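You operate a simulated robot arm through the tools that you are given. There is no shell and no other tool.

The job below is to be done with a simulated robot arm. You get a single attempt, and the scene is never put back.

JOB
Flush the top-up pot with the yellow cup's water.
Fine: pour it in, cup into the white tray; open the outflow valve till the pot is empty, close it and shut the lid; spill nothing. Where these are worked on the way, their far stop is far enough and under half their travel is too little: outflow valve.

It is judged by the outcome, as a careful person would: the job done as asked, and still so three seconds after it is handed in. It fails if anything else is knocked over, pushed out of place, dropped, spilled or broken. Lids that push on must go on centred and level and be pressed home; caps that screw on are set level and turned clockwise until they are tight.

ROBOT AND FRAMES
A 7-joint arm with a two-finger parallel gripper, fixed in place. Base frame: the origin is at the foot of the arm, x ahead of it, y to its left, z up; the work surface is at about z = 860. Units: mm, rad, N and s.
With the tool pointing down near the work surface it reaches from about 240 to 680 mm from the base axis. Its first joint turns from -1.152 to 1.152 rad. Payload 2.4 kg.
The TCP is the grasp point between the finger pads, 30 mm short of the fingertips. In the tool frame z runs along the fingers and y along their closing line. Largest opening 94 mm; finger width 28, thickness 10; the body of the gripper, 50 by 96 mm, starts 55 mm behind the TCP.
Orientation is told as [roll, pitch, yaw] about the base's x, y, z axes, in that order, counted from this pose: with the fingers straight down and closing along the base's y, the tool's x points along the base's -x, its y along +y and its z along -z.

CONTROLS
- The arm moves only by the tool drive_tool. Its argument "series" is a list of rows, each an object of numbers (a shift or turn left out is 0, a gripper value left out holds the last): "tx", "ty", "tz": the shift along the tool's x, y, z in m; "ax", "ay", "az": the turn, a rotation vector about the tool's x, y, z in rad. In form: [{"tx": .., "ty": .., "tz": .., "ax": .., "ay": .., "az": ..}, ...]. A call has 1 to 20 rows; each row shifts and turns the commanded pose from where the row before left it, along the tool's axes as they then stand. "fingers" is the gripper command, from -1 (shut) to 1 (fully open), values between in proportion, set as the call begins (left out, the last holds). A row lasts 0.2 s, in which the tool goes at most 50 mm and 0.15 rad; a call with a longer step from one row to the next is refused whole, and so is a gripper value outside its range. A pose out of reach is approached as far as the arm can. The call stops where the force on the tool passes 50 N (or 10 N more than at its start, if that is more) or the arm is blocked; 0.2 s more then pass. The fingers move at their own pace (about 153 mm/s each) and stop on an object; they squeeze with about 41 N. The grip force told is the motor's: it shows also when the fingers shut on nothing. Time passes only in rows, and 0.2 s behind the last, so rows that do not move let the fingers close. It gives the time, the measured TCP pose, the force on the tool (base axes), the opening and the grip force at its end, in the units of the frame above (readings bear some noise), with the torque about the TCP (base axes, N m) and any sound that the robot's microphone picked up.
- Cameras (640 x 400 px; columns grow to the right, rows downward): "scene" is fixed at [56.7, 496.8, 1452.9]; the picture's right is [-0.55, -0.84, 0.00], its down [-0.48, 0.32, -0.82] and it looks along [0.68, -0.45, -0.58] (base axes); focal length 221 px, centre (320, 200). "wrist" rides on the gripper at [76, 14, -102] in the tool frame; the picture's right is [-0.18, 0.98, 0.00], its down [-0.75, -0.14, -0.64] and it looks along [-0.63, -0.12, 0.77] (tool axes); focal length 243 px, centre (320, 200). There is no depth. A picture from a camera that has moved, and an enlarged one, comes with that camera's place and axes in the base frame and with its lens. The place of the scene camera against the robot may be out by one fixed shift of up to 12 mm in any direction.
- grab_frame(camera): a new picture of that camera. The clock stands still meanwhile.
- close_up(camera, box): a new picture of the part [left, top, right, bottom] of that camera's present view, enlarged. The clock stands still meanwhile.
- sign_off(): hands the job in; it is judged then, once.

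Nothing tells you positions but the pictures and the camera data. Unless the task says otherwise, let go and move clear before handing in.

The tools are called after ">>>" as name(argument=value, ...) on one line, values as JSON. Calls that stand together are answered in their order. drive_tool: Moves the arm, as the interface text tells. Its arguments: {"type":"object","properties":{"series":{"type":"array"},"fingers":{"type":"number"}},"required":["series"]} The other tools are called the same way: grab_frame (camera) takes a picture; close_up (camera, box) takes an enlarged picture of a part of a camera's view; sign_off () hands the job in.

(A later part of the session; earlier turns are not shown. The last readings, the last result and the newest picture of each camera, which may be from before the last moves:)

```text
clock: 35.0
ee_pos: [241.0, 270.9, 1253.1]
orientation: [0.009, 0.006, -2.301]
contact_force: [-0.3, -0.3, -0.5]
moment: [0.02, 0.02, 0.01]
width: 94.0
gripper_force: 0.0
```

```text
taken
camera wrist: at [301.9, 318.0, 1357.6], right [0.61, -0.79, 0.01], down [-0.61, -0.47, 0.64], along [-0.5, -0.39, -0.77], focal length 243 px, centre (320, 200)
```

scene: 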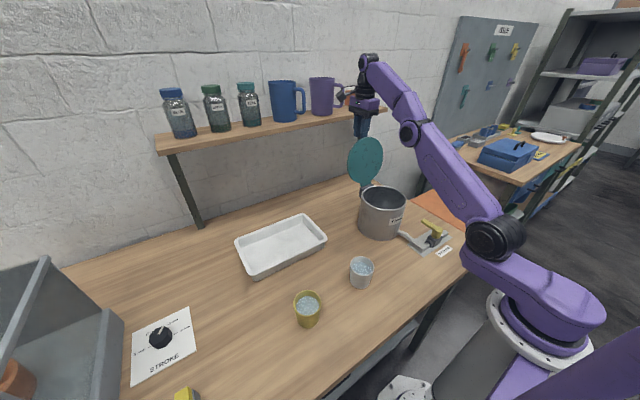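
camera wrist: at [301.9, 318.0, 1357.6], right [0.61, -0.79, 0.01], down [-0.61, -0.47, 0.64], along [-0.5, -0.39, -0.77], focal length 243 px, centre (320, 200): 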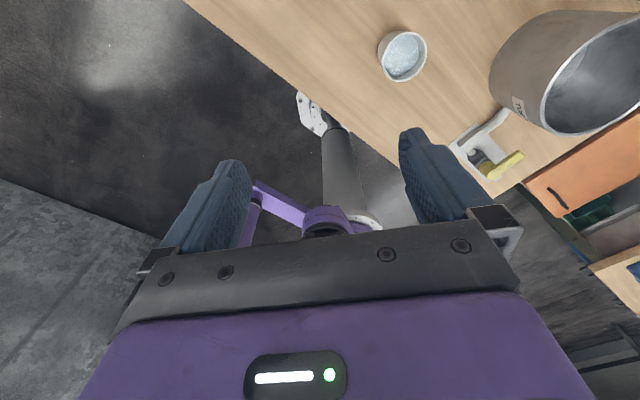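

The yaw is reachable. I'll move outward and lower, then pitch the tool up toward horizontal, about 25° below.

>>> drive_tool(series=[{"tx": 0.03, "tz": 0.02}, {"tx": 0.03, "tz": 0.02}, {"tx": 0.03, "tz": 0.02}, {"ay": 0.142}, {"ay": 0.142}, {"ay": 0.142}, {"ay": 0.142}, {"ay": 0.142}, {"ay": 0.142}, {"ay": 0.142}, {"ay": 0.14}, {}])

>>> grab_frame(camera="wrist")

>>> grab_frame(camera="scene")

```text
clock: 37.6
ee_pos: [306.4, 333.0, 1195.1]
orientation: [0.015, 1.12, -2.287]
contact_force: [-0.4, 0.9, 0.1]
moment: [-0.01, -0.01, 0.0]
width: 94.1
gripper_force: 0.1
out of reach, approached as far as the arm can: row 2, 3
```

```text
taken
camera wrist: at [278.6, 279.6, 1309.3], right [0.68, -0.72, -0.16], down [-0.71, -0.58, -0.4], along [0.19, 0.38, -0.9], focal length 243 px, centre (320, 200)
```

wrist: 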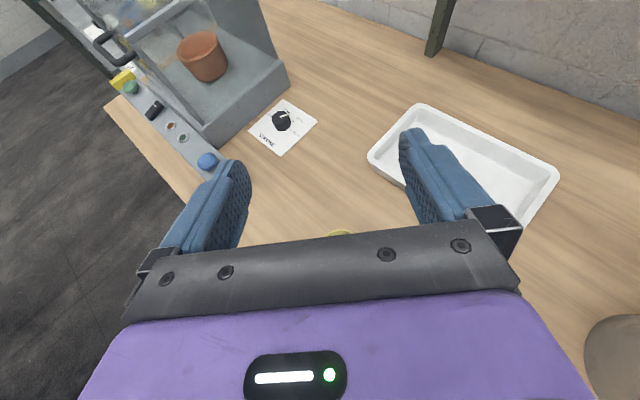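

```text
taken
```

scene: 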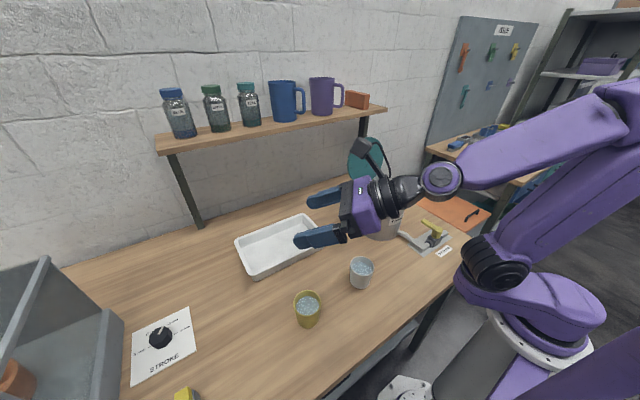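

The pitched pose is reachable, and the cup looks to be near (317, 362). I'll lower toward it and look again with the wrist camera.

>>> drive_tool(series=[{"tx": -0.0299, "ty": -0.0016, "tz": 0.0185}, {"tx": -0.0299, "ty": -0.0016, "tz": 0.0185}, {"tx": -0.0299, "ty": -0.0016, "tz": 0.0185}, {"tx": -0.0299, "ty": -0.0016, "tz": 0.0185}, {"tx": -0.0299, "ty": -0.0016, "tz": 0.0185}, {"tx": -0.0299, "ty": -0.0016, "tz": 0.0185}, {}])

>>> grab_frame(camera="wrist")

>>> close_up(camera="scene", box=[240, 230, 420, 350])

```text
clock: 39.2
ee_pos: [315.7, 355.7, 985.3]
orientation: [0.019, 1.141, -2.282]
contact_force: [0.2, -0.2, -0.2]
moment: [0.01, 0.02, 0.03]
width: 94.0
gripper_force: 0.0
```

```text
taken
camera wrist: at [286.3, 300.2, 1097.7], right [0.68, -0.71, -0.16], down [-0.7, -0.58, -0.42], along [0.21, 0.4, -0.89], focal length 243 px, centre (320, 200)
```

wrist: 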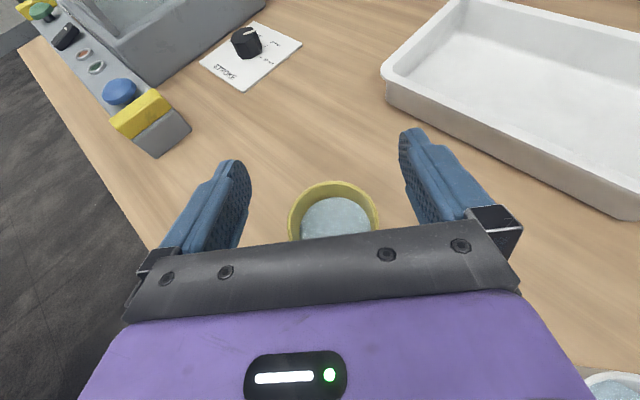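

```text
3.33 times, centred on (330, 290) of scene
camera zoom: at [56.7, 496.8, 1452.9], right [-0.55, -0.84, 0.0], down [-0.48, 0.32, -0.82], along [0.68, -0.45, -0.58], focal length 738 px, centre (287, -100)
```

zoom: 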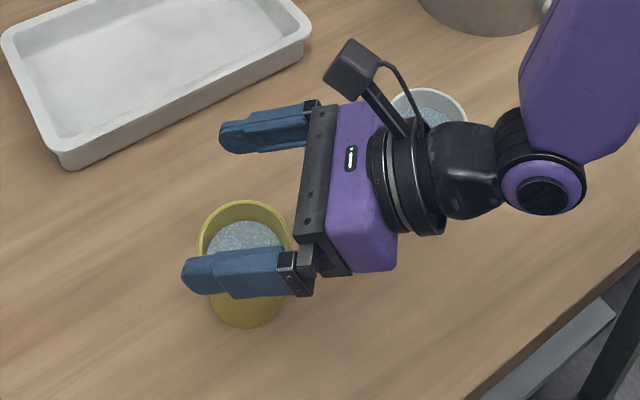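

The cup centre is about (319, 360) with the rim near z 925, and it is laterally centred between the fingers. I'll descend partway and verify.

>>> drive_tool(series=[{"tx": -0.0123, "tz": 0.006}, {"tx": -0.0123, "tz": 0.006}, {"tx": -0.0123, "tz": 0.006}, {}])

>>> grab_frame(camera="wrist")

>>> close_up(camera="scene", box=[270, 260, 390, 350])

```text
clock: 40.2
ee_pos: [316.3, 356.2, 944.7]
orientation: [0.018, 1.14, -2.285]
contact_force: [-1.1, -0.3, 0.0]
moment: [0.04, 0.01, 0.03]
width: 93.9
gripper_force: 0.0
```

```text
taken
camera wrist: at [287.5, 301.3, 1057.2], right [0.68, -0.71, -0.16], down [-0.7, -0.58, -0.42], along [0.21, 0.4, -0.89], focal length 243 px, centre (320, 200)
```

wrist: 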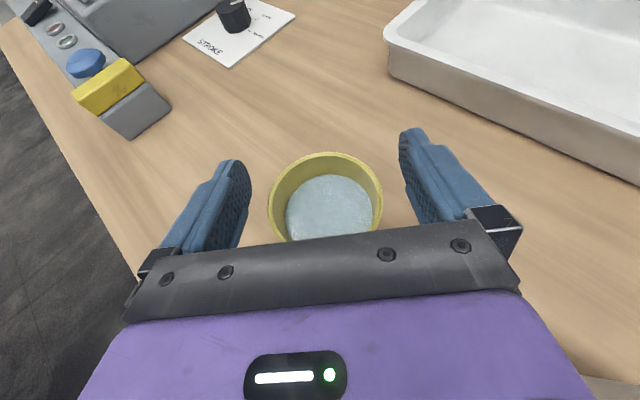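

```text
4.44 times, centred on (330, 305) of scene
camera zoom: at [56.7, 496.8, 1452.9], right [-0.55, -0.84, 0.0], down [-0.48, 0.32, -0.82], along [0.68, -0.45, -0.58], focal length 983 px, centre (276, -267)
```

zoom: 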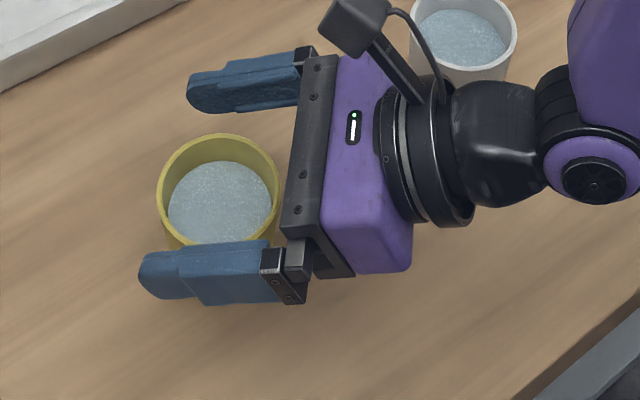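

The cup is centred between the fingers with about equal gaps. I'll lower to grip height.

>>> drive_tool(series=[{"tx": -0.0107, "tz": 0.0049}, {"tx": -0.0107, "tz": 0.0049}, {"tx": -0.0107, "tz": 0.0049}, {"tx": -0.0107, "tz": 0.0049}, {}])

>>> grab_frame(camera="wrist")

>>> close_up(camera="scene", box=[270, 260, 390, 350])

```text
clock: 41.4
ee_pos: [317.9, 356.7, 897.2]
orientation: [0.029, 1.139, -2.279]
contact_force: [-0.2, -0.1, 0.1]
moment: [0.01, 0.0, -0.02]
width: 94.0
gripper_force: 0.0
```

```text
taken
camera wrist: at [288.0, 301.6, 1009.9], right [0.68, -0.72, -0.16], down [-0.7, -0.58, -0.42], along [0.21, 0.39, -0.9], focal length 243 px, centre (320, 200)
```

wrist: 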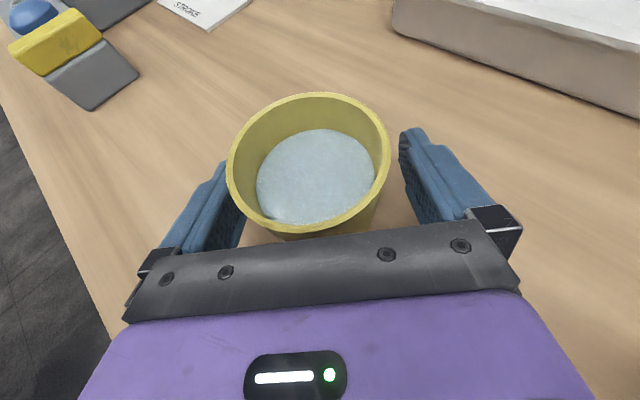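

```text
4.44 times, centred on (330, 305) of scene
camera zoom: at [56.7, 496.8, 1452.9], right [-0.55, -0.84, 0.0], down [-0.48, 0.32, -0.82], along [0.68, -0.45, -0.58], focal length 983 px, centre (276, -267)
```

zoom: 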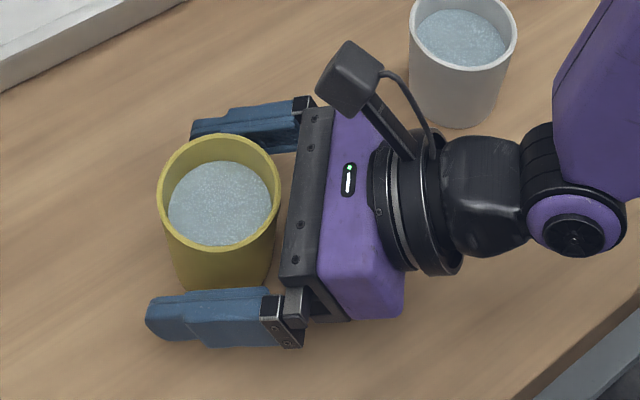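

The fingers are well placed around the cup. Closing the grip.

>>> drive_tool(series=[{}, {}, {}, {}], fingers=-1)

>>> grab_frame(camera="wrist")

```text
clock: 42.4
ee_pos: [317.9, 357.2, 897.1]
orientation: [0.028, 1.141, -2.277]
contact_force: [-0.4, 1.3, -0.4]
moment: [-0.02, -0.05, 0.0]
width: 71.4
gripper_force: 40.8
```

```text
taken
camera wrist: at [288.0, 301.5, 1010.0], right [0.68, -0.72, -0.16], down [-0.7, -0.58, -0.42], along [0.21, 0.39, -0.9], focal length 243 px, centre (320, 200)
```

wrist: 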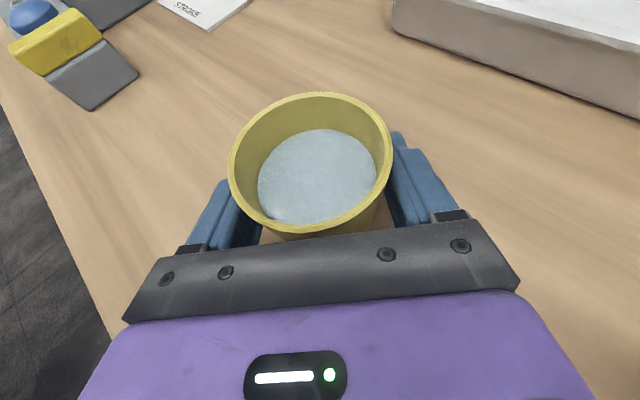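

Gripped at 71 mm width. I'll lift slowly straight up and check.

>>> drive_tool(series=[{"tx": 0.0045, "tz": -0.0021}, {"tx": 0.0045, "tz": -0.0021}, {"tx": 0.0091, "tz": -0.0042}, {"tx": 0.0091, "tz": -0.0042}, {}])

>>> grab_frame(camera="wrist")

>>> close_up(camera="scene", box=[270, 240, 390, 350])

```text
clock: 43.6
ee_pos: [317.6, 356.6, 927.2]
orientation: [0.022, 1.141, -2.286]
contact_force: [-0.2, -0.4, -1.8]
moment: [0.02, -0.01, 0.03]
width: 71.6
gripper_force: 41.2
```

```text
taken
camera wrist: at [287.7, 301.5, 1039.7], right [0.68, -0.71, -0.16], down [-0.7, -0.58, -0.42], along [0.21, 0.4, -0.89], focal length 243 px, centre (320, 200)
```

wrist: 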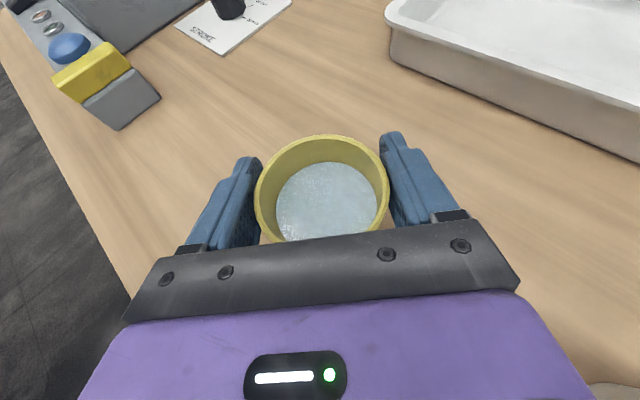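

```text
3.64 times, centred on (330, 295) of scene
camera zoom: at [56.7, 496.8, 1452.9], right [-0.55, -0.84, 0.0], down [-0.48, 0.32, -0.82], along [0.68, -0.45, -0.58], focal length 805 px, centre (284, -146)
```

zoom: 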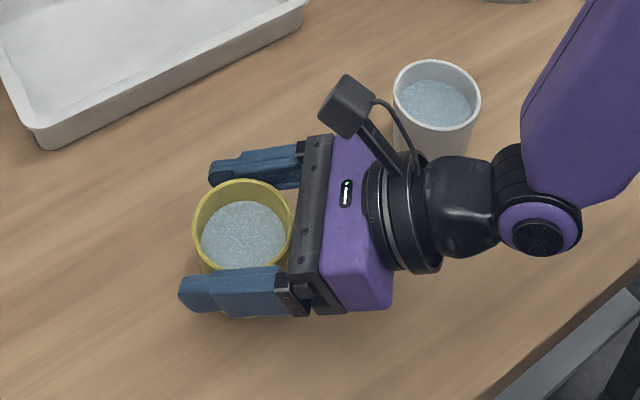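

The cup stayed on the table while the fingers moved up, so it was not held. I'll look closely at the finger–cup contact.

>>> close_up(camera="wrist", box=[170, 110, 470, 270])

>>> close_up(camera="scene", box=[275, 270, 345, 335])

```text
2.13 times, centred on (320, 190) of wrist
camera zoom: at [287.7, 301.5, 1039.7], right [0.68, -0.71, -0.16], down [-0.7, -0.58, -0.42], along [0.21, 0.4, -0.89], focal length 518 px, centre (320, 221)
```

zoom: 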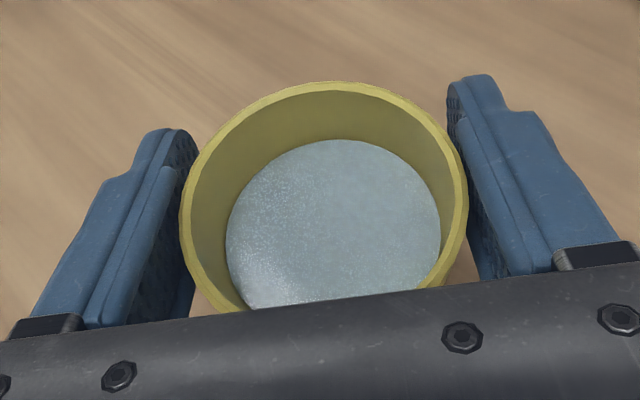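

```text
6.15 times, centred on (310, 302) of scene
camera zoom: at [56.7, 496.8, 1452.9], right [-0.55, -0.84, 0.0], down [-0.48, 0.32, -0.82], along [0.68, -0.45, -0.58], focal length 1362 px, centre (382, -431)
```

zoom: 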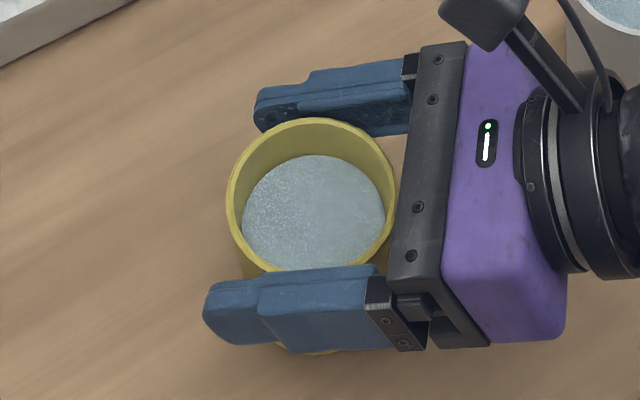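

The fingers slid rather than gripping. I'll open, go back down, set the cup deeper between the pads and lower on its wall, and look closely before lifting again.

>>> drive_tool(series=[{}, {}], fingers=1)

>>> close_up(camera="wrist", box=[170, 110, 470, 270])

>>> close_up(camera="scene", box=[275, 270, 345, 335])

```text
clock: 44.2
ee_pos: [318.5, 356.9, 927.3]
orientation: [0.019, 1.142, -2.285]
contact_force: [-0.1, 0.2, -1.0]
moment: [0.0, -0.01, -0.03]
width: 93.9
gripper_force: 0.1
```

```text
2.13 times, centred on (320, 190) of wrist
camera zoom: at [287.6, 301.6, 1039.8], right [0.68, -0.71, -0.16], down [-0.7, -0.58, -0.42], along [0.21, 0.4, -0.89], focal length 518 px, centre (320, 221)
```

zoom: 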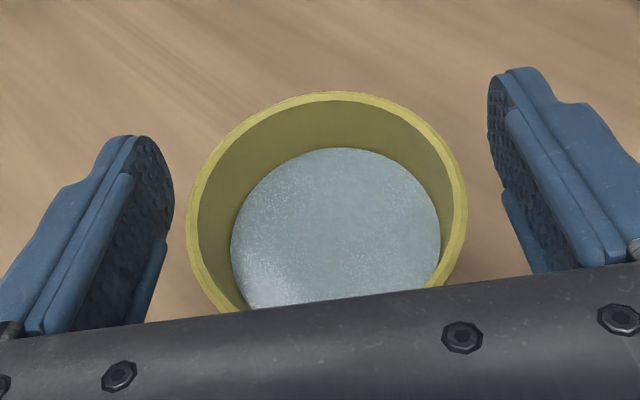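

```text
6.15 times, centred on (310, 302) of scene
camera zoom: at [56.7, 496.8, 1452.9], right [-0.55, -0.84, 0.0], down [-0.48, 0.32, -0.82], along [0.68, -0.45, -0.58], focal length 1362 px, centre (382, -431)
```

zoom: 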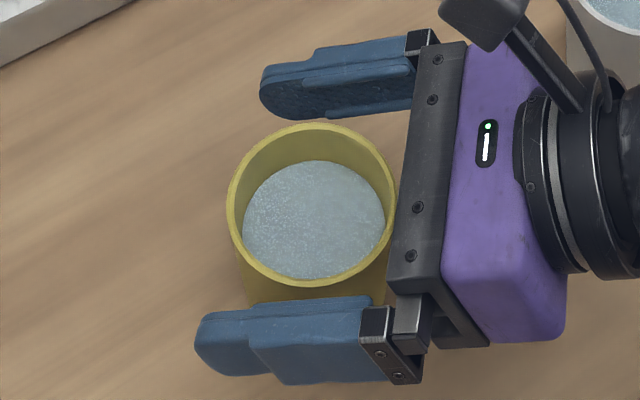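

The cup had been lifted only about 3 mm and settled back upright with its water intact. The pads seem to have raised rails, so I'll re-grip a little higher on the wall and test with a tiny lift.

>>> drive_tool(series=[{"tx": -0.0109, "tz": 0.005}, {}])

>>> drive_tool(series=[{}, {}, {}], fingers=-1)

>>> close_up(camera="wrist", box=[170, 90, 470, 270])

>>> close_up(camera="scene", box=[275, 270, 345, 335])

```text
clock: 44.8
ee_pos: [318.6, 357.5, 913.9]
orientation: [0.02, 1.141, -2.284]
contact_force: [-0.3, -0.3, 0.4]
moment: [-0.01, 0.05, 0.01]
width: 93.8
gripper_force: 0.1
```

```text
clock: 45.6
ee_pos: [318.2, 356.8, 914.4]
orientation: [0.021, 1.141, -2.285]
contact_force: [0.9, 0.3, -0.4]
moment: [-0.02, 0.02, -0.01]
width: 73.4
gripper_force: 41.1
```

```text
2.13 times, centred on (320, 180) of wrist
camera zoom: at [287.8, 301.2, 1027.4], right [0.68, -0.71, -0.16], down [-0.7, -0.58, -0.42], along [0.21, 0.4, -0.89], focal length 518 px, centre (320, 243)
```

zoom: 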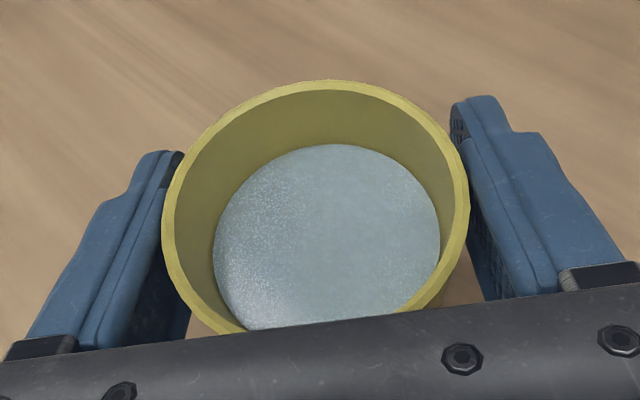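

```text
6.15 times, centred on (310, 302) of scene
camera zoom: at [56.7, 496.8, 1452.9], right [-0.55, -0.84, 0.0], down [-0.48, 0.32, -0.82], along [0.68, -0.45, -0.58], focal length 1362 px, centre (382, -431)
```

zoom: 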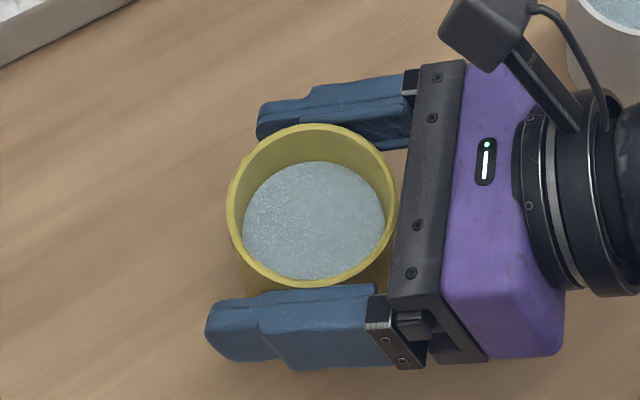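

Contact is now right at the rim, at 73 mm. I'll test with a small lift and compare pictures.

>>> drive_tool(series=[{"tx": 0.0018, "tz": -0.0008}, {"tx": 0.0018, "tz": -0.0008}, {"tx": 0.0018, "tz": -0.0008}, {}])

>>> close_up(camera="wrist", box=[170, 90, 470, 270])

>>> close_up(camera="scene", box=[275, 270, 345, 335])

```text
clock: 46.6
ee_pos: [317.5, 356.7, 921.3]
orientation: [0.019, 1.14, -2.285]
contact_force: [0.8, -0.2, -1.1]
moment: [0.03, 0.02, 0.0]
width: 73.5
gripper_force: 40.9
```

```text
2.13 times, centred on (320, 180) of wrist
camera zoom: at [287.8, 301.1, 1033.6], right [0.68, -0.71, -0.16], down [-0.7, -0.58, -0.42], along [0.21, 0.4, -0.89], focal length 518 px, centre (320, 243)
```

zoom: 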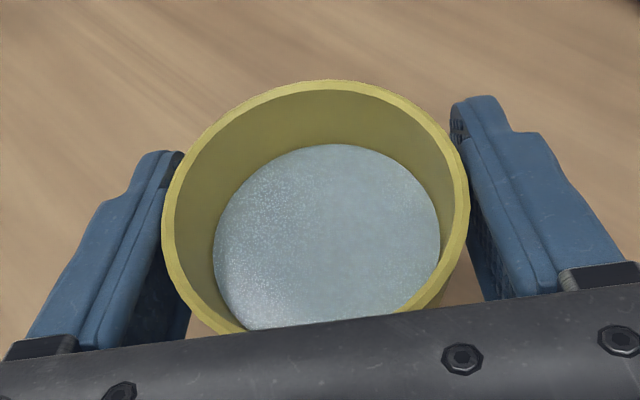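

```text
6.15 times, centred on (310, 302) of scene
camera zoom: at [56.7, 496.8, 1452.9], right [-0.55, -0.84, 0.0], down [-0.48, 0.32, -0.82], along [0.68, -0.45, -0.58], focal length 1362 px, centre (382, -431)
```

zoom: 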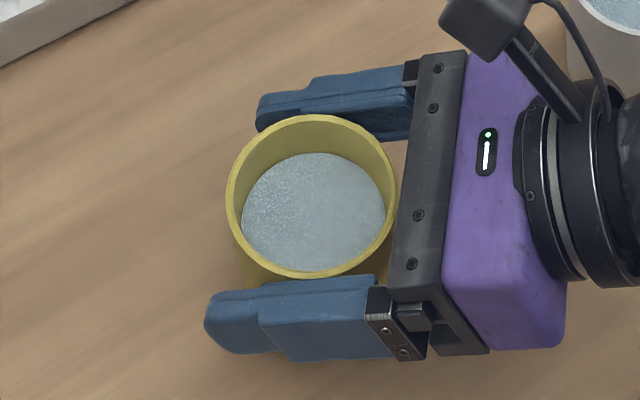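

The cup now lifts with the gripper, with no relative motion. I'll lift further and check again.

>>> drive_tool(series=[{"tx": 0.0036, "tz": -0.0017}, {"tx": 0.0036, "tz": -0.0017}, {"tx": 0.0036, "tz": -0.0017}, {"tx": 0.0036, "tz": -0.0017}, {"tx": 0.0036, "tz": -0.0017}, {}])

>>> close_up(camera="wrist", box=[170, 90, 470, 270])

>>> close_up(camera="scene", box=[275, 260, 345, 335])

```text
clock: 48.0
ee_pos: [317.8, 355.8, 940.1]
orientation: [0.019, 1.139, -2.286]
contact_force: [-0.4, -0.1, -1.1]
moment: [-0.02, 0.0, 0.0]
width: 73.6
gripper_force: 41.3
```

```text
2.13 times, centred on (320, 180) of wrist
camera zoom: at [287.6, 301.4, 1053.7], right [0.68, -0.71, -0.16], down [-0.7, -0.58, -0.42], along [0.21, 0.4, -0.89], focal length 518 px, centre (320, 243)
```

zoom: 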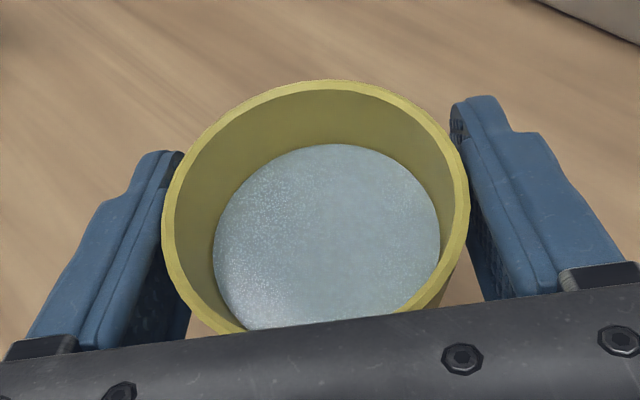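

```text
5.33 times, centred on (310, 298) of scene
camera zoom: at [56.7, 496.8, 1452.9], right [-0.55, -0.84, 0.0], down [-0.48, 0.32, -0.82], along [0.68, -0.45, -0.58], focal length 1180 px, centre (373, -320)
```

zoom: 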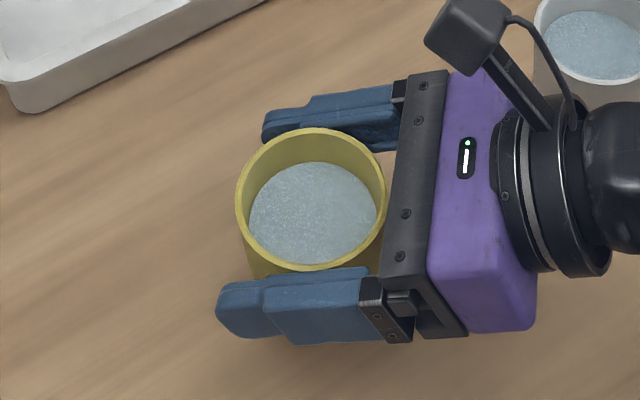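

The cup is firmly held. I'll raise it to about z 1100 slowly, keeping it upright.

>>> drive_tool(series=[{"tx": 0.0036, "tz": -0.0017}, {"tx": 0.0055, "tz": -0.0025}, {"tx": 0.0073, "tz": -0.0033}, {"tx": 0.0091, "tz": -0.0042}, {"tx": 0.0091, "tz": -0.0042}, {"tx": 0.0091, "tz": -0.0042}, {"tx": 0.0091, "tz": -0.0042}, {"tx": 0.0073, "tz": -0.0033}, {"tx": 0.0055, "tz": -0.0025}, {"tx": 0.0036, "tz": -0.0017}, {}])

>>> close_up(camera="wrist", box=[170, 90, 470, 270])

>>> grab_frame(camera="scene")

```text
clock: 50.4
ee_pos: [317.1, 357.3, 1017.1]
orientation: [0.02, 1.14, -2.284]
contact_force: [-0.5, -0.5, -1.8]
moment: [-0.01, 0.01, -0.02]
width: 73.6
gripper_force: 41.4
```

```text
2.13 times, centred on (320, 180) of wrist
camera zoom: at [286.9, 301.5, 1129.5], right [0.68, -0.71, -0.16], down [-0.7, -0.58, -0.42], along [0.21, 0.4, -0.89], focal length 518 px, centre (320, 243)
```

zoom: 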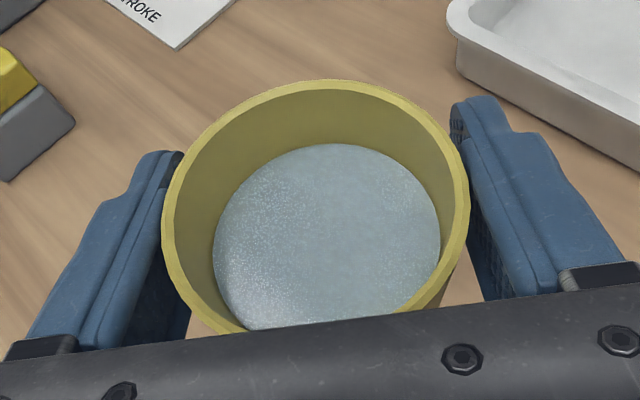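

```text
taken
```

scene: 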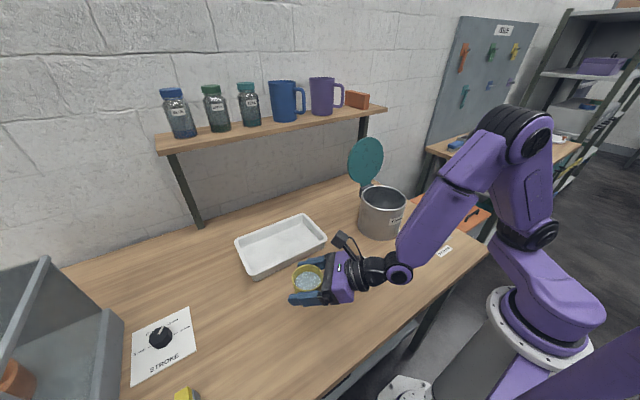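

No slip at all. I'll raise the cup the rest of the way to about z 1105.

>>> drive_tool(series=[{"tx": 0.0045, "tz": -0.0021}, {"tx": 0.0073, "tz": -0.0033}, {"tx": 0.0091, "tz": -0.0042}, {"tx": 0.0109, "tz": -0.005}, {"tx": 0.0109, "tz": -0.005}, {"tx": 0.0109, "tz": -0.005}, {"tx": 0.0091, "tz": -0.0042}, {"tx": 0.0073, "tz": -0.0033}, {"tx": 0.0055, "tz": -0.0025}, {"tx": 0.0036, "tz": -0.0017}, {}])

>>> close_up(camera="wrist", box=[170, 90, 470, 270])

```text
clock: 52.8
ee_pos: [317.1, 357.1, 1103.0]
orientation: [0.019, 1.14, -2.284]
contact_force: [0.4, -1.0, -1.1]
moment: [0.03, 0.01, -0.02]
width: 73.4
gripper_force: 41.1
```

```text
2.13 times, centred on (320, 180) of wrist
camera zoom: at [286.7, 302.2, 1217.1], right [0.68, -0.71, -0.16], down [-0.7, -0.58, -0.42], along [0.21, 0.4, -0.89], focal length 518 px, centre (320, 243)
```

zoom: 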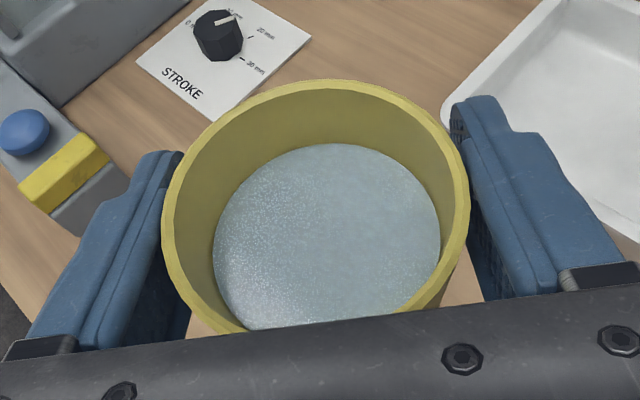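

Now I'll swing the cup around toward the pot, upright, on an arc about the base.

>>> drive_tool(series=[{"ax": -0.01818, "az": 0.00834, "ty": 0.00955, "tz": -0.0001}, {"ax": -0.0318, "az": 0.0146, "ty": 0.0167, "tz": -0.00027, "tx": -0.00012}, {"ax": -0.04545, "az": 0.02085, "ty": 0.0239, "tz": -0.00054, "tx": -0.00025}, {"ax": -0.04545, "az": 0.02085, "ty": 0.0239, "tz": -0.00054, "tx": -0.00025}, {"ax": -0.04545, "az": 0.02085, "ty": 0.0239, "tz": -0.00054, "tx": -0.00025}, {"ax": -0.04545, "az": 0.02085, "ty": 0.0239, "tz": -0.00054, "tx": -0.00025}, {"ax": -0.04545, "az": 0.02085, "ty": 0.0239, "tz": -0.00054, "tx": -0.00025}, {"ax": -0.04545, "az": 0.02085, "ty": 0.0239, "tz": -0.00054, "tx": -0.00025}, {"ax": -0.0318, "az": 0.0146, "ty": 0.0167, "tz": -0.00027, "tx": -0.00012}, {"ax": -0.01818, "az": 0.00834, "ty": 0.00955, "tz": -0.0001}, {}])

>>> grab_frame(camera="wrist")

>>> grab_frame(camera="scene")

```text
clock: 55.2
ee_pos: [432.1, 200.6, 1105.7]
orientation: [0.02, 1.142, -2.697]
contact_force: [-0.4, 0.4, -1.4]
moment: [0.01, -0.02, 0.0]
width: 73.4
gripper_force: 41.0
```

```text
taken
camera wrist: at [382.8, 162.2, 1218.5], right [0.34, -0.93, -0.16], down [-0.87, -0.25, -0.42], along [0.35, 0.28, -0.89], focal length 243 px, centre (320, 200)
```

wrist: 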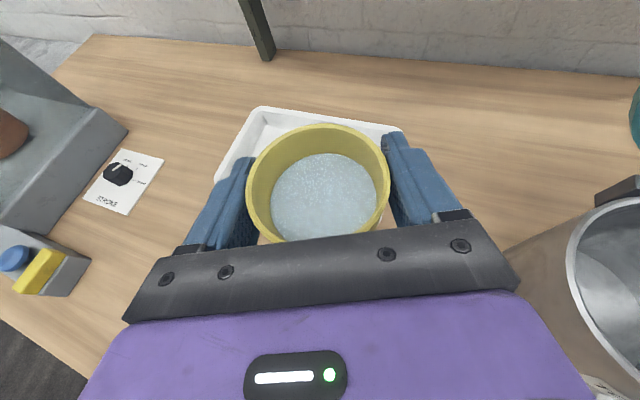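

```text
taken
```

scene: 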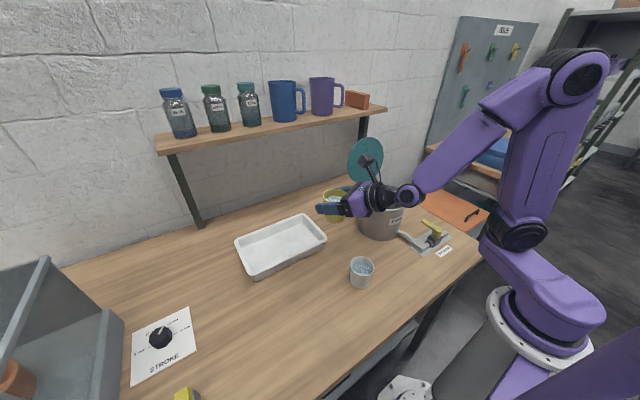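

>>> drive_tool(series=[{"ax": -0.01818, "az": 0.00834, "ty": 0.00955, "tz": -0.0001}, {"ax": -0.0318, "az": 0.0146, "ty": 0.0167, "tz": -0.00027, "tx": -0.00012}, {"ax": -0.04545, "az": 0.02085, "ty": 0.0239, "tz": -0.00054, "tx": -0.00025}, {"ax": -0.04545, "az": 0.02085, "ty": 0.0239, "tz": -0.00054, "tx": -0.00025}, {"ax": -0.04545, "az": 0.02085, "ty": 0.0239, "tz": -0.00054, "tx": -0.00025}, {"ax": -0.04545, "az": 0.02085, "ty": 0.0239, "tz": -0.00054, "tx": -0.00025}, {"ax": -0.04545, "az": 0.02085, "ty": 0.0239, "tz": -0.00054, "tx": -0.00025}, {"ax": -0.04545, "az": 0.02085, "ty": 0.0239, "tz": -0.00054, "tx": -0.00025}, {"ax": -0.04545, "az": 0.02085, "ty": 0.0239, "tz": -0.00054, "tx": -0.00025}, {"ax": -0.0318, "az": 0.0146, "ty": 0.0167, "tz": -0.00027, "tx": -0.00012}, {"ax": -0.01818, "az": 0.00834, "ty": 0.00955, "tz": -0.0001}, {}])

>>> grab_frame(camera="wrist")

>>> close_up(camera="scene", box=[320, 120, 460, 260])

```text
clock: 57.8
ee_pos: [476.1, -12.9, 1107.6]
orientation: [0.013, 1.147, 3.124]
contact_force: [1.2, -0.5, -0.8]
moment: [0.01, -0.05, -0.02]
width: 73.2
gripper_force: 41.0
```

```text
taken
camera wrist: at [414.7, -25.3, 1219.9], right [-0.11, -0.98, -0.16], down [-0.89, 0.17, -0.42], along [0.44, 0.1, -0.89], focal length 243 px, centre (320, 200)
```

wrist: 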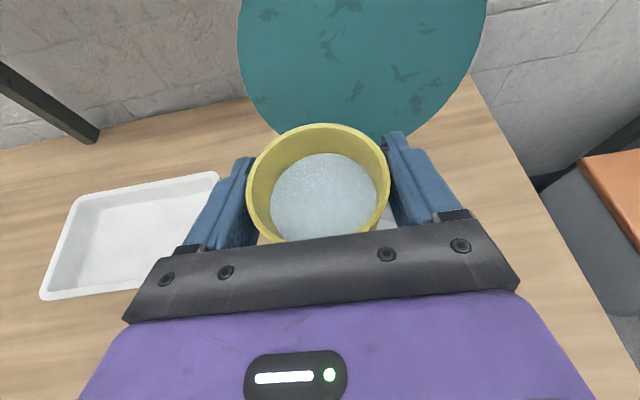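

```text
2.86 times, centred on (390, 190) of scene
camera zoom: at [56.7, 496.8, 1452.9], right [-0.55, -0.84, 0.0], down [-0.48, 0.32, -0.82], along [0.68, -0.45, -0.58], focal length 632 px, centre (120, 229)
```

zoom: 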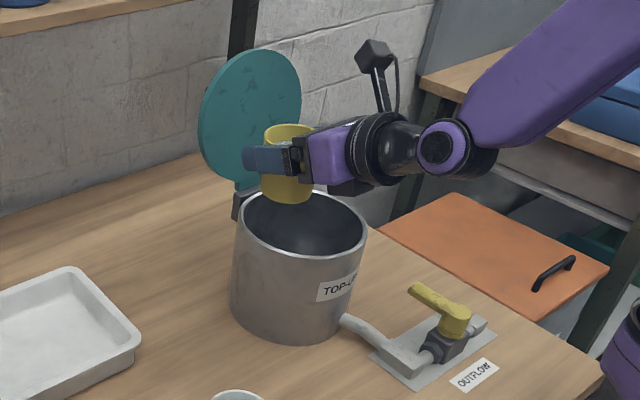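

The heading is about straight ahead. I'll slide right to centre over the pot and lower to pouring height.

>>> drive_tool(series=[{"ty": 0.008, "tx": -0.0005, "tz": -0.001}, {"ty": 0.014, "tx": -0.0007, "tz": -0.0015}, {"ty": 0.014, "tx": -0.0007, "tz": -0.0015}, {"ty": 0.009, "tx": -0.0006, "tz": -0.0015}, {"ty": 0.004}, {"tx": -0.0055, "tz": 0.0025}, {"tx": -0.0082, "tz": 0.0037}, {"tx": -0.0082, "tz": 0.0037}, {"tx": -0.0064, "tz": 0.0029}, {"tx": -0.0036, "tz": 0.0016}, {}])

>>> grab_frame(camera="wrist")

>>> close_up(camera="scene", box=[320, 120, 460, 260])

```text
clock: 60.2
ee_pos: [468.0, -61.2, 1073.2]
orientation: [0.012, 1.145, 3.124]
contact_force: [-0.5, 1.2, -1.7]
moment: [-0.02, 0.0, -0.01]
width: 73.2
gripper_force: 40.8
```

```text
taken
camera wrist: at [406.8, -73.8, 1185.3], right [-0.1, -0.98, -0.16], down [-0.89, 0.17, -0.42], along [0.44, 0.1, -0.89], focal length 243 px, centre (320, 200)
```

wrist: 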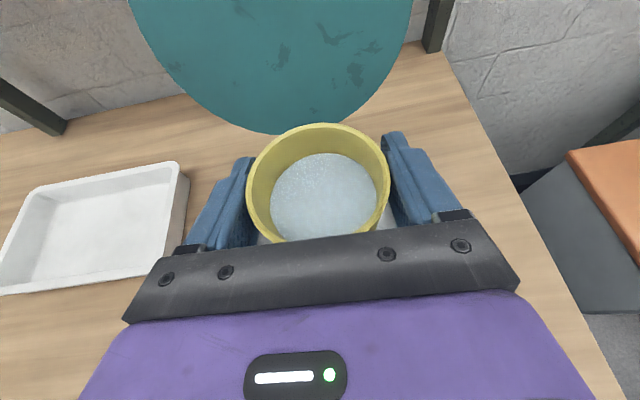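

```text
2.86 times, centred on (390, 190) of scene
camera zoom: at [56.7, 496.8, 1452.9], right [-0.55, -0.84, 0.0], down [-0.48, 0.32, -0.82], along [0.68, -0.45, -0.58], focal length 632 px, centre (120, 229)
```

zoom: 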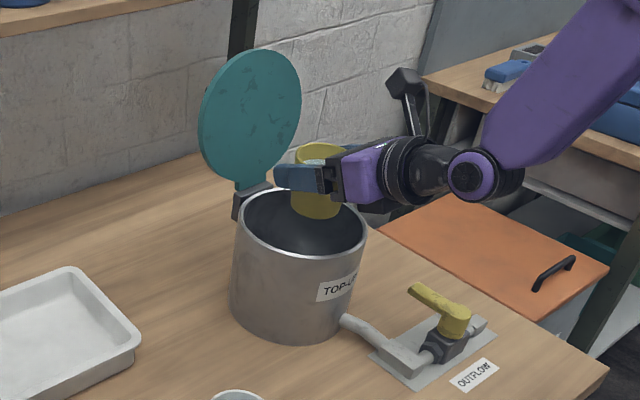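

The cup is over the pot mouth. I'll begin the pouring roll with a first 23° to confirm the direction and hold.

>>> drive_tool(series=[{"az": -0.08}, {"az": -0.1}, {"az": -0.1}, {"az": -0.1}, {}])

>>> close_up(camera="scene", box=[350, 140, 450, 240])

>>> grab_frame(camera="wrist")

```text
clock: 61.4
ee_pos: [467.4, -60.9, 1073.1]
orientation: [0.697, 1.004, -2.392]
contact_force: [0.3, 0.5, -1.9]
moment: [-0.01, 0.03, -0.01]
width: 73.4
gripper_force: 40.8
```

```text
4.00 times, centred on (400, 190) of scene
camera zoom: at [56.7, 496.8, 1452.9], right [-0.55, -0.84, 0.0], down [-0.48, 0.32, -0.82], along [0.68, -0.45, -0.58], focal length 885 px, centre (0, 240)
```

zoom: 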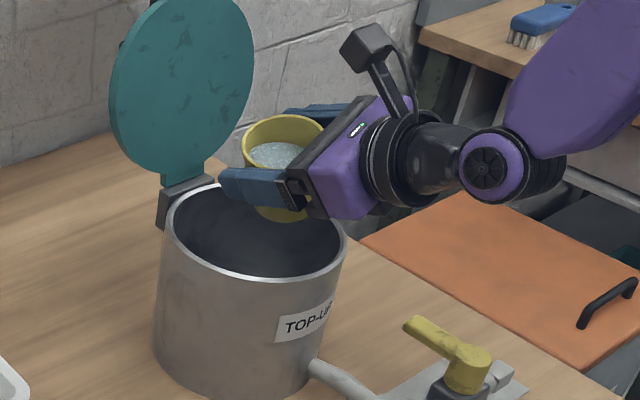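

```text
taken
camera wrist: at [407.8, -44.3, 1184.7], right [0.05, -0.98, 0.18], down [-0.9, -0.13, -0.42], along [0.44, -0.14, -0.89], focal length 243 px, centre (320, 200)
```

wrist: 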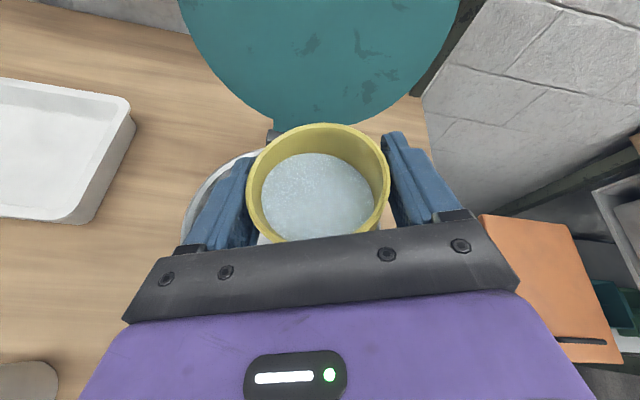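

Correct direction, and the stream will fall well inside the mouth. I'll keep rolling gently.

>>> drive_tool(series=[{"az": -0.06}, {"az": -0.06}, {"az": -0.06}, {"az": -0.06}, {"az": -0.06}, {}])

>>> close_up(camera="scene", box=[350, 140, 450, 240])

>>> grab_frame(camera="wrist")

```text
clock: 62.8
ee_pos: [468.2, -61.0, 1073.6]
orientation: [0.951, 0.783, -2.068]
contact_force: [0.3, -0.5, -1.4]
moment: [0.02, -0.03, 0.0]
width: 73.3
gripper_force: 40.8
```

```text
4.00 times, centred on (400, 190) of scene
camera zoom: at [56.7, 496.8, 1452.9], right [-0.55, -0.84, 0.0], down [-0.48, 0.32, -0.82], along [0.68, -0.45, -0.58], focal length 885 px, centre (0, 240)
```

zoom: 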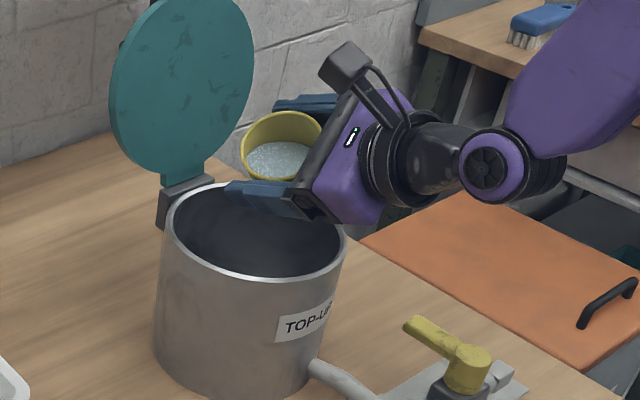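

```text
taken
camera wrist: at [405.0, -22.5, 1177.6], right [0.17, -0.88, 0.44], down [-0.87, -0.34, -0.35], along [0.46, -0.32, -0.83], focal length 243 px, centre (320, 200)
```

wrist: 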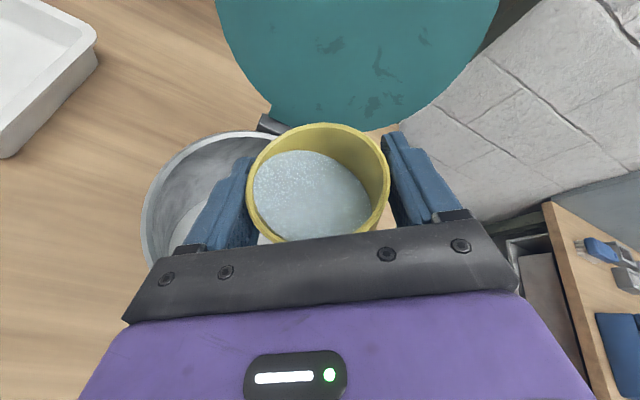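

>>> drive_tool(series=[{"az": -0.05}, {"az": -0.05}, {"az": -0.05}, {}])

>>> close_up(camera="scene", box=[350, 140, 450, 240])

>>> close_up(camera="wrist", box=[130, 90, 470, 270])

```text
clock: 63.8
ee_pos: [469.1, -61.6, 1073.1]
orientation: [1.025, 0.657, -1.959]
contact_force: [-0.1, 0.5, -0.7]
moment: [0.02, 0.01, 0.0]
width: 73.2
gripper_force: 41.0
```

```text
4.00 times, centred on (400, 190) of scene
camera zoom: at [56.7, 496.8, 1452.9], right [-0.55, -0.84, 0.0], down [-0.48, 0.32, -0.82], along [0.68, -0.45, -0.58], focal length 885 px, centre (0, 240)
```

zoom: 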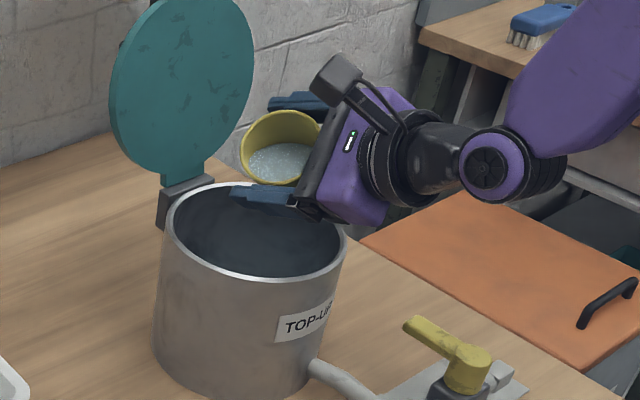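

```text
1.88 times, centred on (300, 180) of wrist
camera zoom: at [402.7, -12.9, 1172.0], right [0.22, -0.8, 0.55], down [-0.85, -0.44, -0.29], along [0.48, -0.4, -0.78], focal length 457 px, centre (358, 238)
```

zoom: 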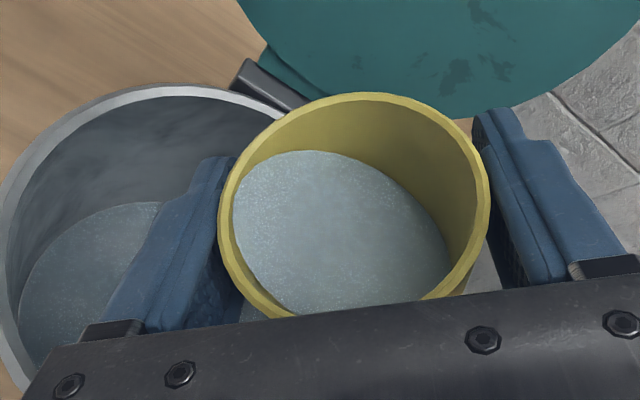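

Water is arriving in the pot and none is visible outside. I'll continue the roll at the same pace.

>>> drive_tool(series=[{"az": -0.05}, {"az": -0.05}, {"az": -0.05}, {"az": -0.05}, {"az": -0.05}, {}, {}])

>>> close_up(camera="scene", box=[350, 140, 450, 240])

>>> close_up(camera="wrist", box=[130, 50, 470, 270])

```text
clock: 65.4
ee_pos: [467.7, -61.5, 1073.1]
orientation: [1.096, 0.437, -1.816]
contact_force: [0.2, -1.6, -1.5]
moment: [0.05, 0.01, -0.01]
width: 73.3
gripper_force: 40.7
```

```text
4.00 times, centred on (400, 190) of scene
camera zoom: at [56.7, 496.8, 1452.9], right [-0.55, -0.84, 0.0], down [-0.48, 0.32, -0.82], along [0.68, -0.45, -0.58], focal length 885 px, centre (0, 240)
```

zoom: 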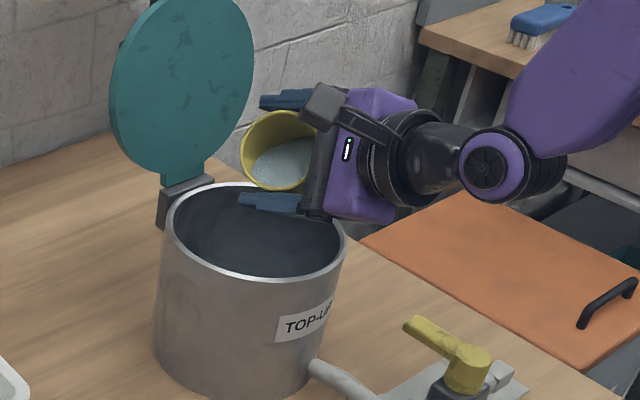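

```text
1.82 times, centred on (300, 160) of wrist
camera zoom: at [397.6, 1.0, 1159.7], right [0.3, -0.63, 0.71], down [-0.8, -0.58, -0.17], along [0.52, -0.52, -0.68], focal length 441 px, centre (356, 273)
```

zoom: 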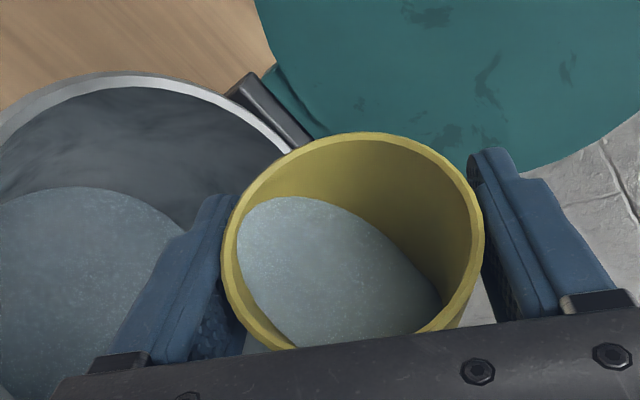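

Pouring works cleanly, so I'll continue.

>>> drive_tool(series=[{"az": -0.05}, {"az": -0.05}, {"az": -0.05}, {"az": -0.05}, {"az": -0.05}, {"az": -0.05}, {"az": -0.05}, {"az": -0.05}, {}, {}])

>>> close_up(camera="scene", box=[350, 140, 450, 240])

>>> close_up(camera="wrist", box=[130, 50, 470, 270])

```text
clock: 67.6
ee_pos: [469.0, -61.4, 1073.4]
orientation: [1.144, 0.079, -1.637]
contact_force: [-0.1, -0.3, -0.1]
moment: [0.01, 0.0, 0.01]
width: 73.1
gripper_force: 41.4
```

```text
4.00 times, centred on (400, 190) of scene
camera zoom: at [56.7, 496.8, 1452.9], right [-0.55, -0.84, 0.0], down [-0.48, 0.32, -0.82], along [0.68, -0.45, -0.58], focal length 885 px, centre (0, 240)
```

zoom: 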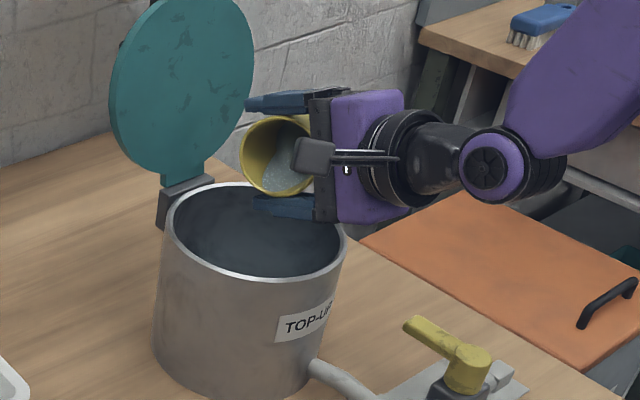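

```text
1.82 times, centred on (300, 160) of wrist
camera zoom: at [386.8, 15.4, 1134.6], right [0.39, -0.28, 0.88], down [-0.69, -0.72, 0.08], along [0.61, -0.64, -0.47], focal length 441 px, centre (356, 273)
```

zoom: 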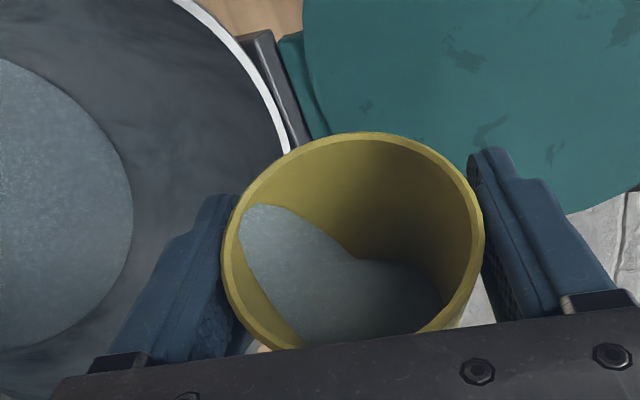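

>>> drive_tool(series=[{"az": -0.05}, {"az": -0.05}, {"az": -0.05}, {"az": -0.05}, {"az": -0.05}, {"az": -0.05}, {"az": -0.05}, {"az": -0.05}, {}, {}])

>>> close_up(camera="scene", box=[350, 140, 450, 240])

>>> close_up(camera="wrist", box=[130, 50, 470, 270])

```text
clock: 69.8
ee_pos: [468.2, -61.0, 1073.8]
orientation: [1.128, -0.285, -1.468]
contact_force: [0.1, 0.1, -1.1]
moment: [0.03, -0.05, 0.02]
width: 73.2
gripper_force: 41.3
```

```text
4.00 times, centred on (400, 190) of scene
camera zoom: at [56.7, 496.8, 1452.9], right [-0.55, -0.84, 0.0], down [-0.48, 0.32, -0.82], along [0.68, -0.45, -0.58], focal length 885 px, centre (0, 240)
```

zoom: 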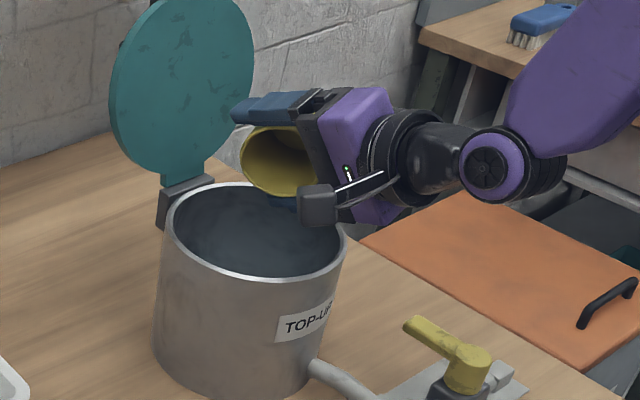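

```text
1.82 times, centred on (300, 160) of wrist
camera zoom: at [374.2, 17.8, 1106.7], right [0.41, 0.12, 0.9], down [-0.57, -0.74, 0.35], along [0.71, -0.66, -0.24], focal length 441 px, centre (356, 273)
```

zoom: 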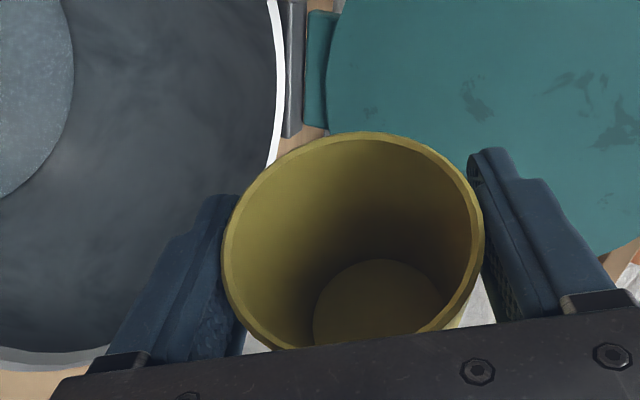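

The cup looks empty. I'll roll a little more and hold to let the last drops out.

>>> drive_tool(series=[{"az": -0.06}, {"az": -0.06}, {"az": -0.06}, {"az": -0.06}, {}, {}, {}, {}, {}])

>>> close_up(camera="wrist", box=[130, 50, 470, 270])

>>> grab_frame(camera="scene")

```text
clock: 71.8
ee_pos: [468.4, -61.5, 1072.6]
orientation: [1.082, -0.499, -1.354]
contact_force: [-0.1, -0.3, -1.0]
moment: [0.0, -0.04, 0.04]
width: 73.4
gripper_force: 41.2
```

```text
1.82 times, centred on (300, 160) of wrist
camera zoom: at [366.8, 13.6, 1090.5], right [0.4, 0.35, 0.85], down [-0.49, -0.7, 0.52], along [0.77, -0.62, -0.1], focal length 441 px, centre (356, 273)
```

zoom: 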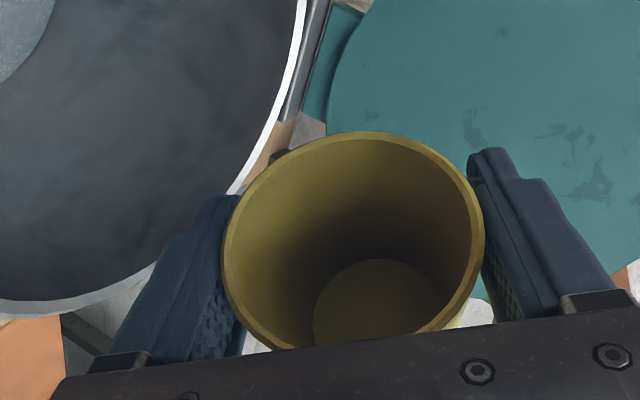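

```text
taken
```

scene: 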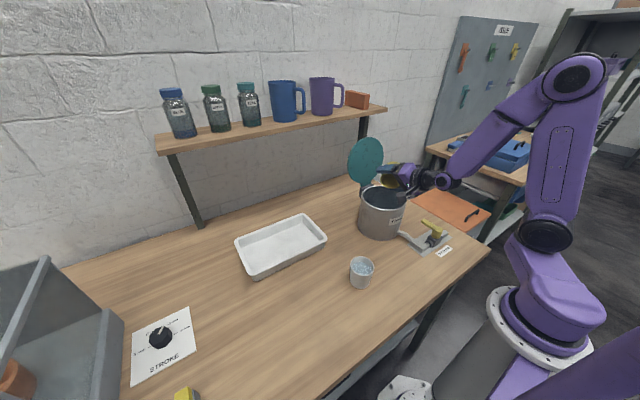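

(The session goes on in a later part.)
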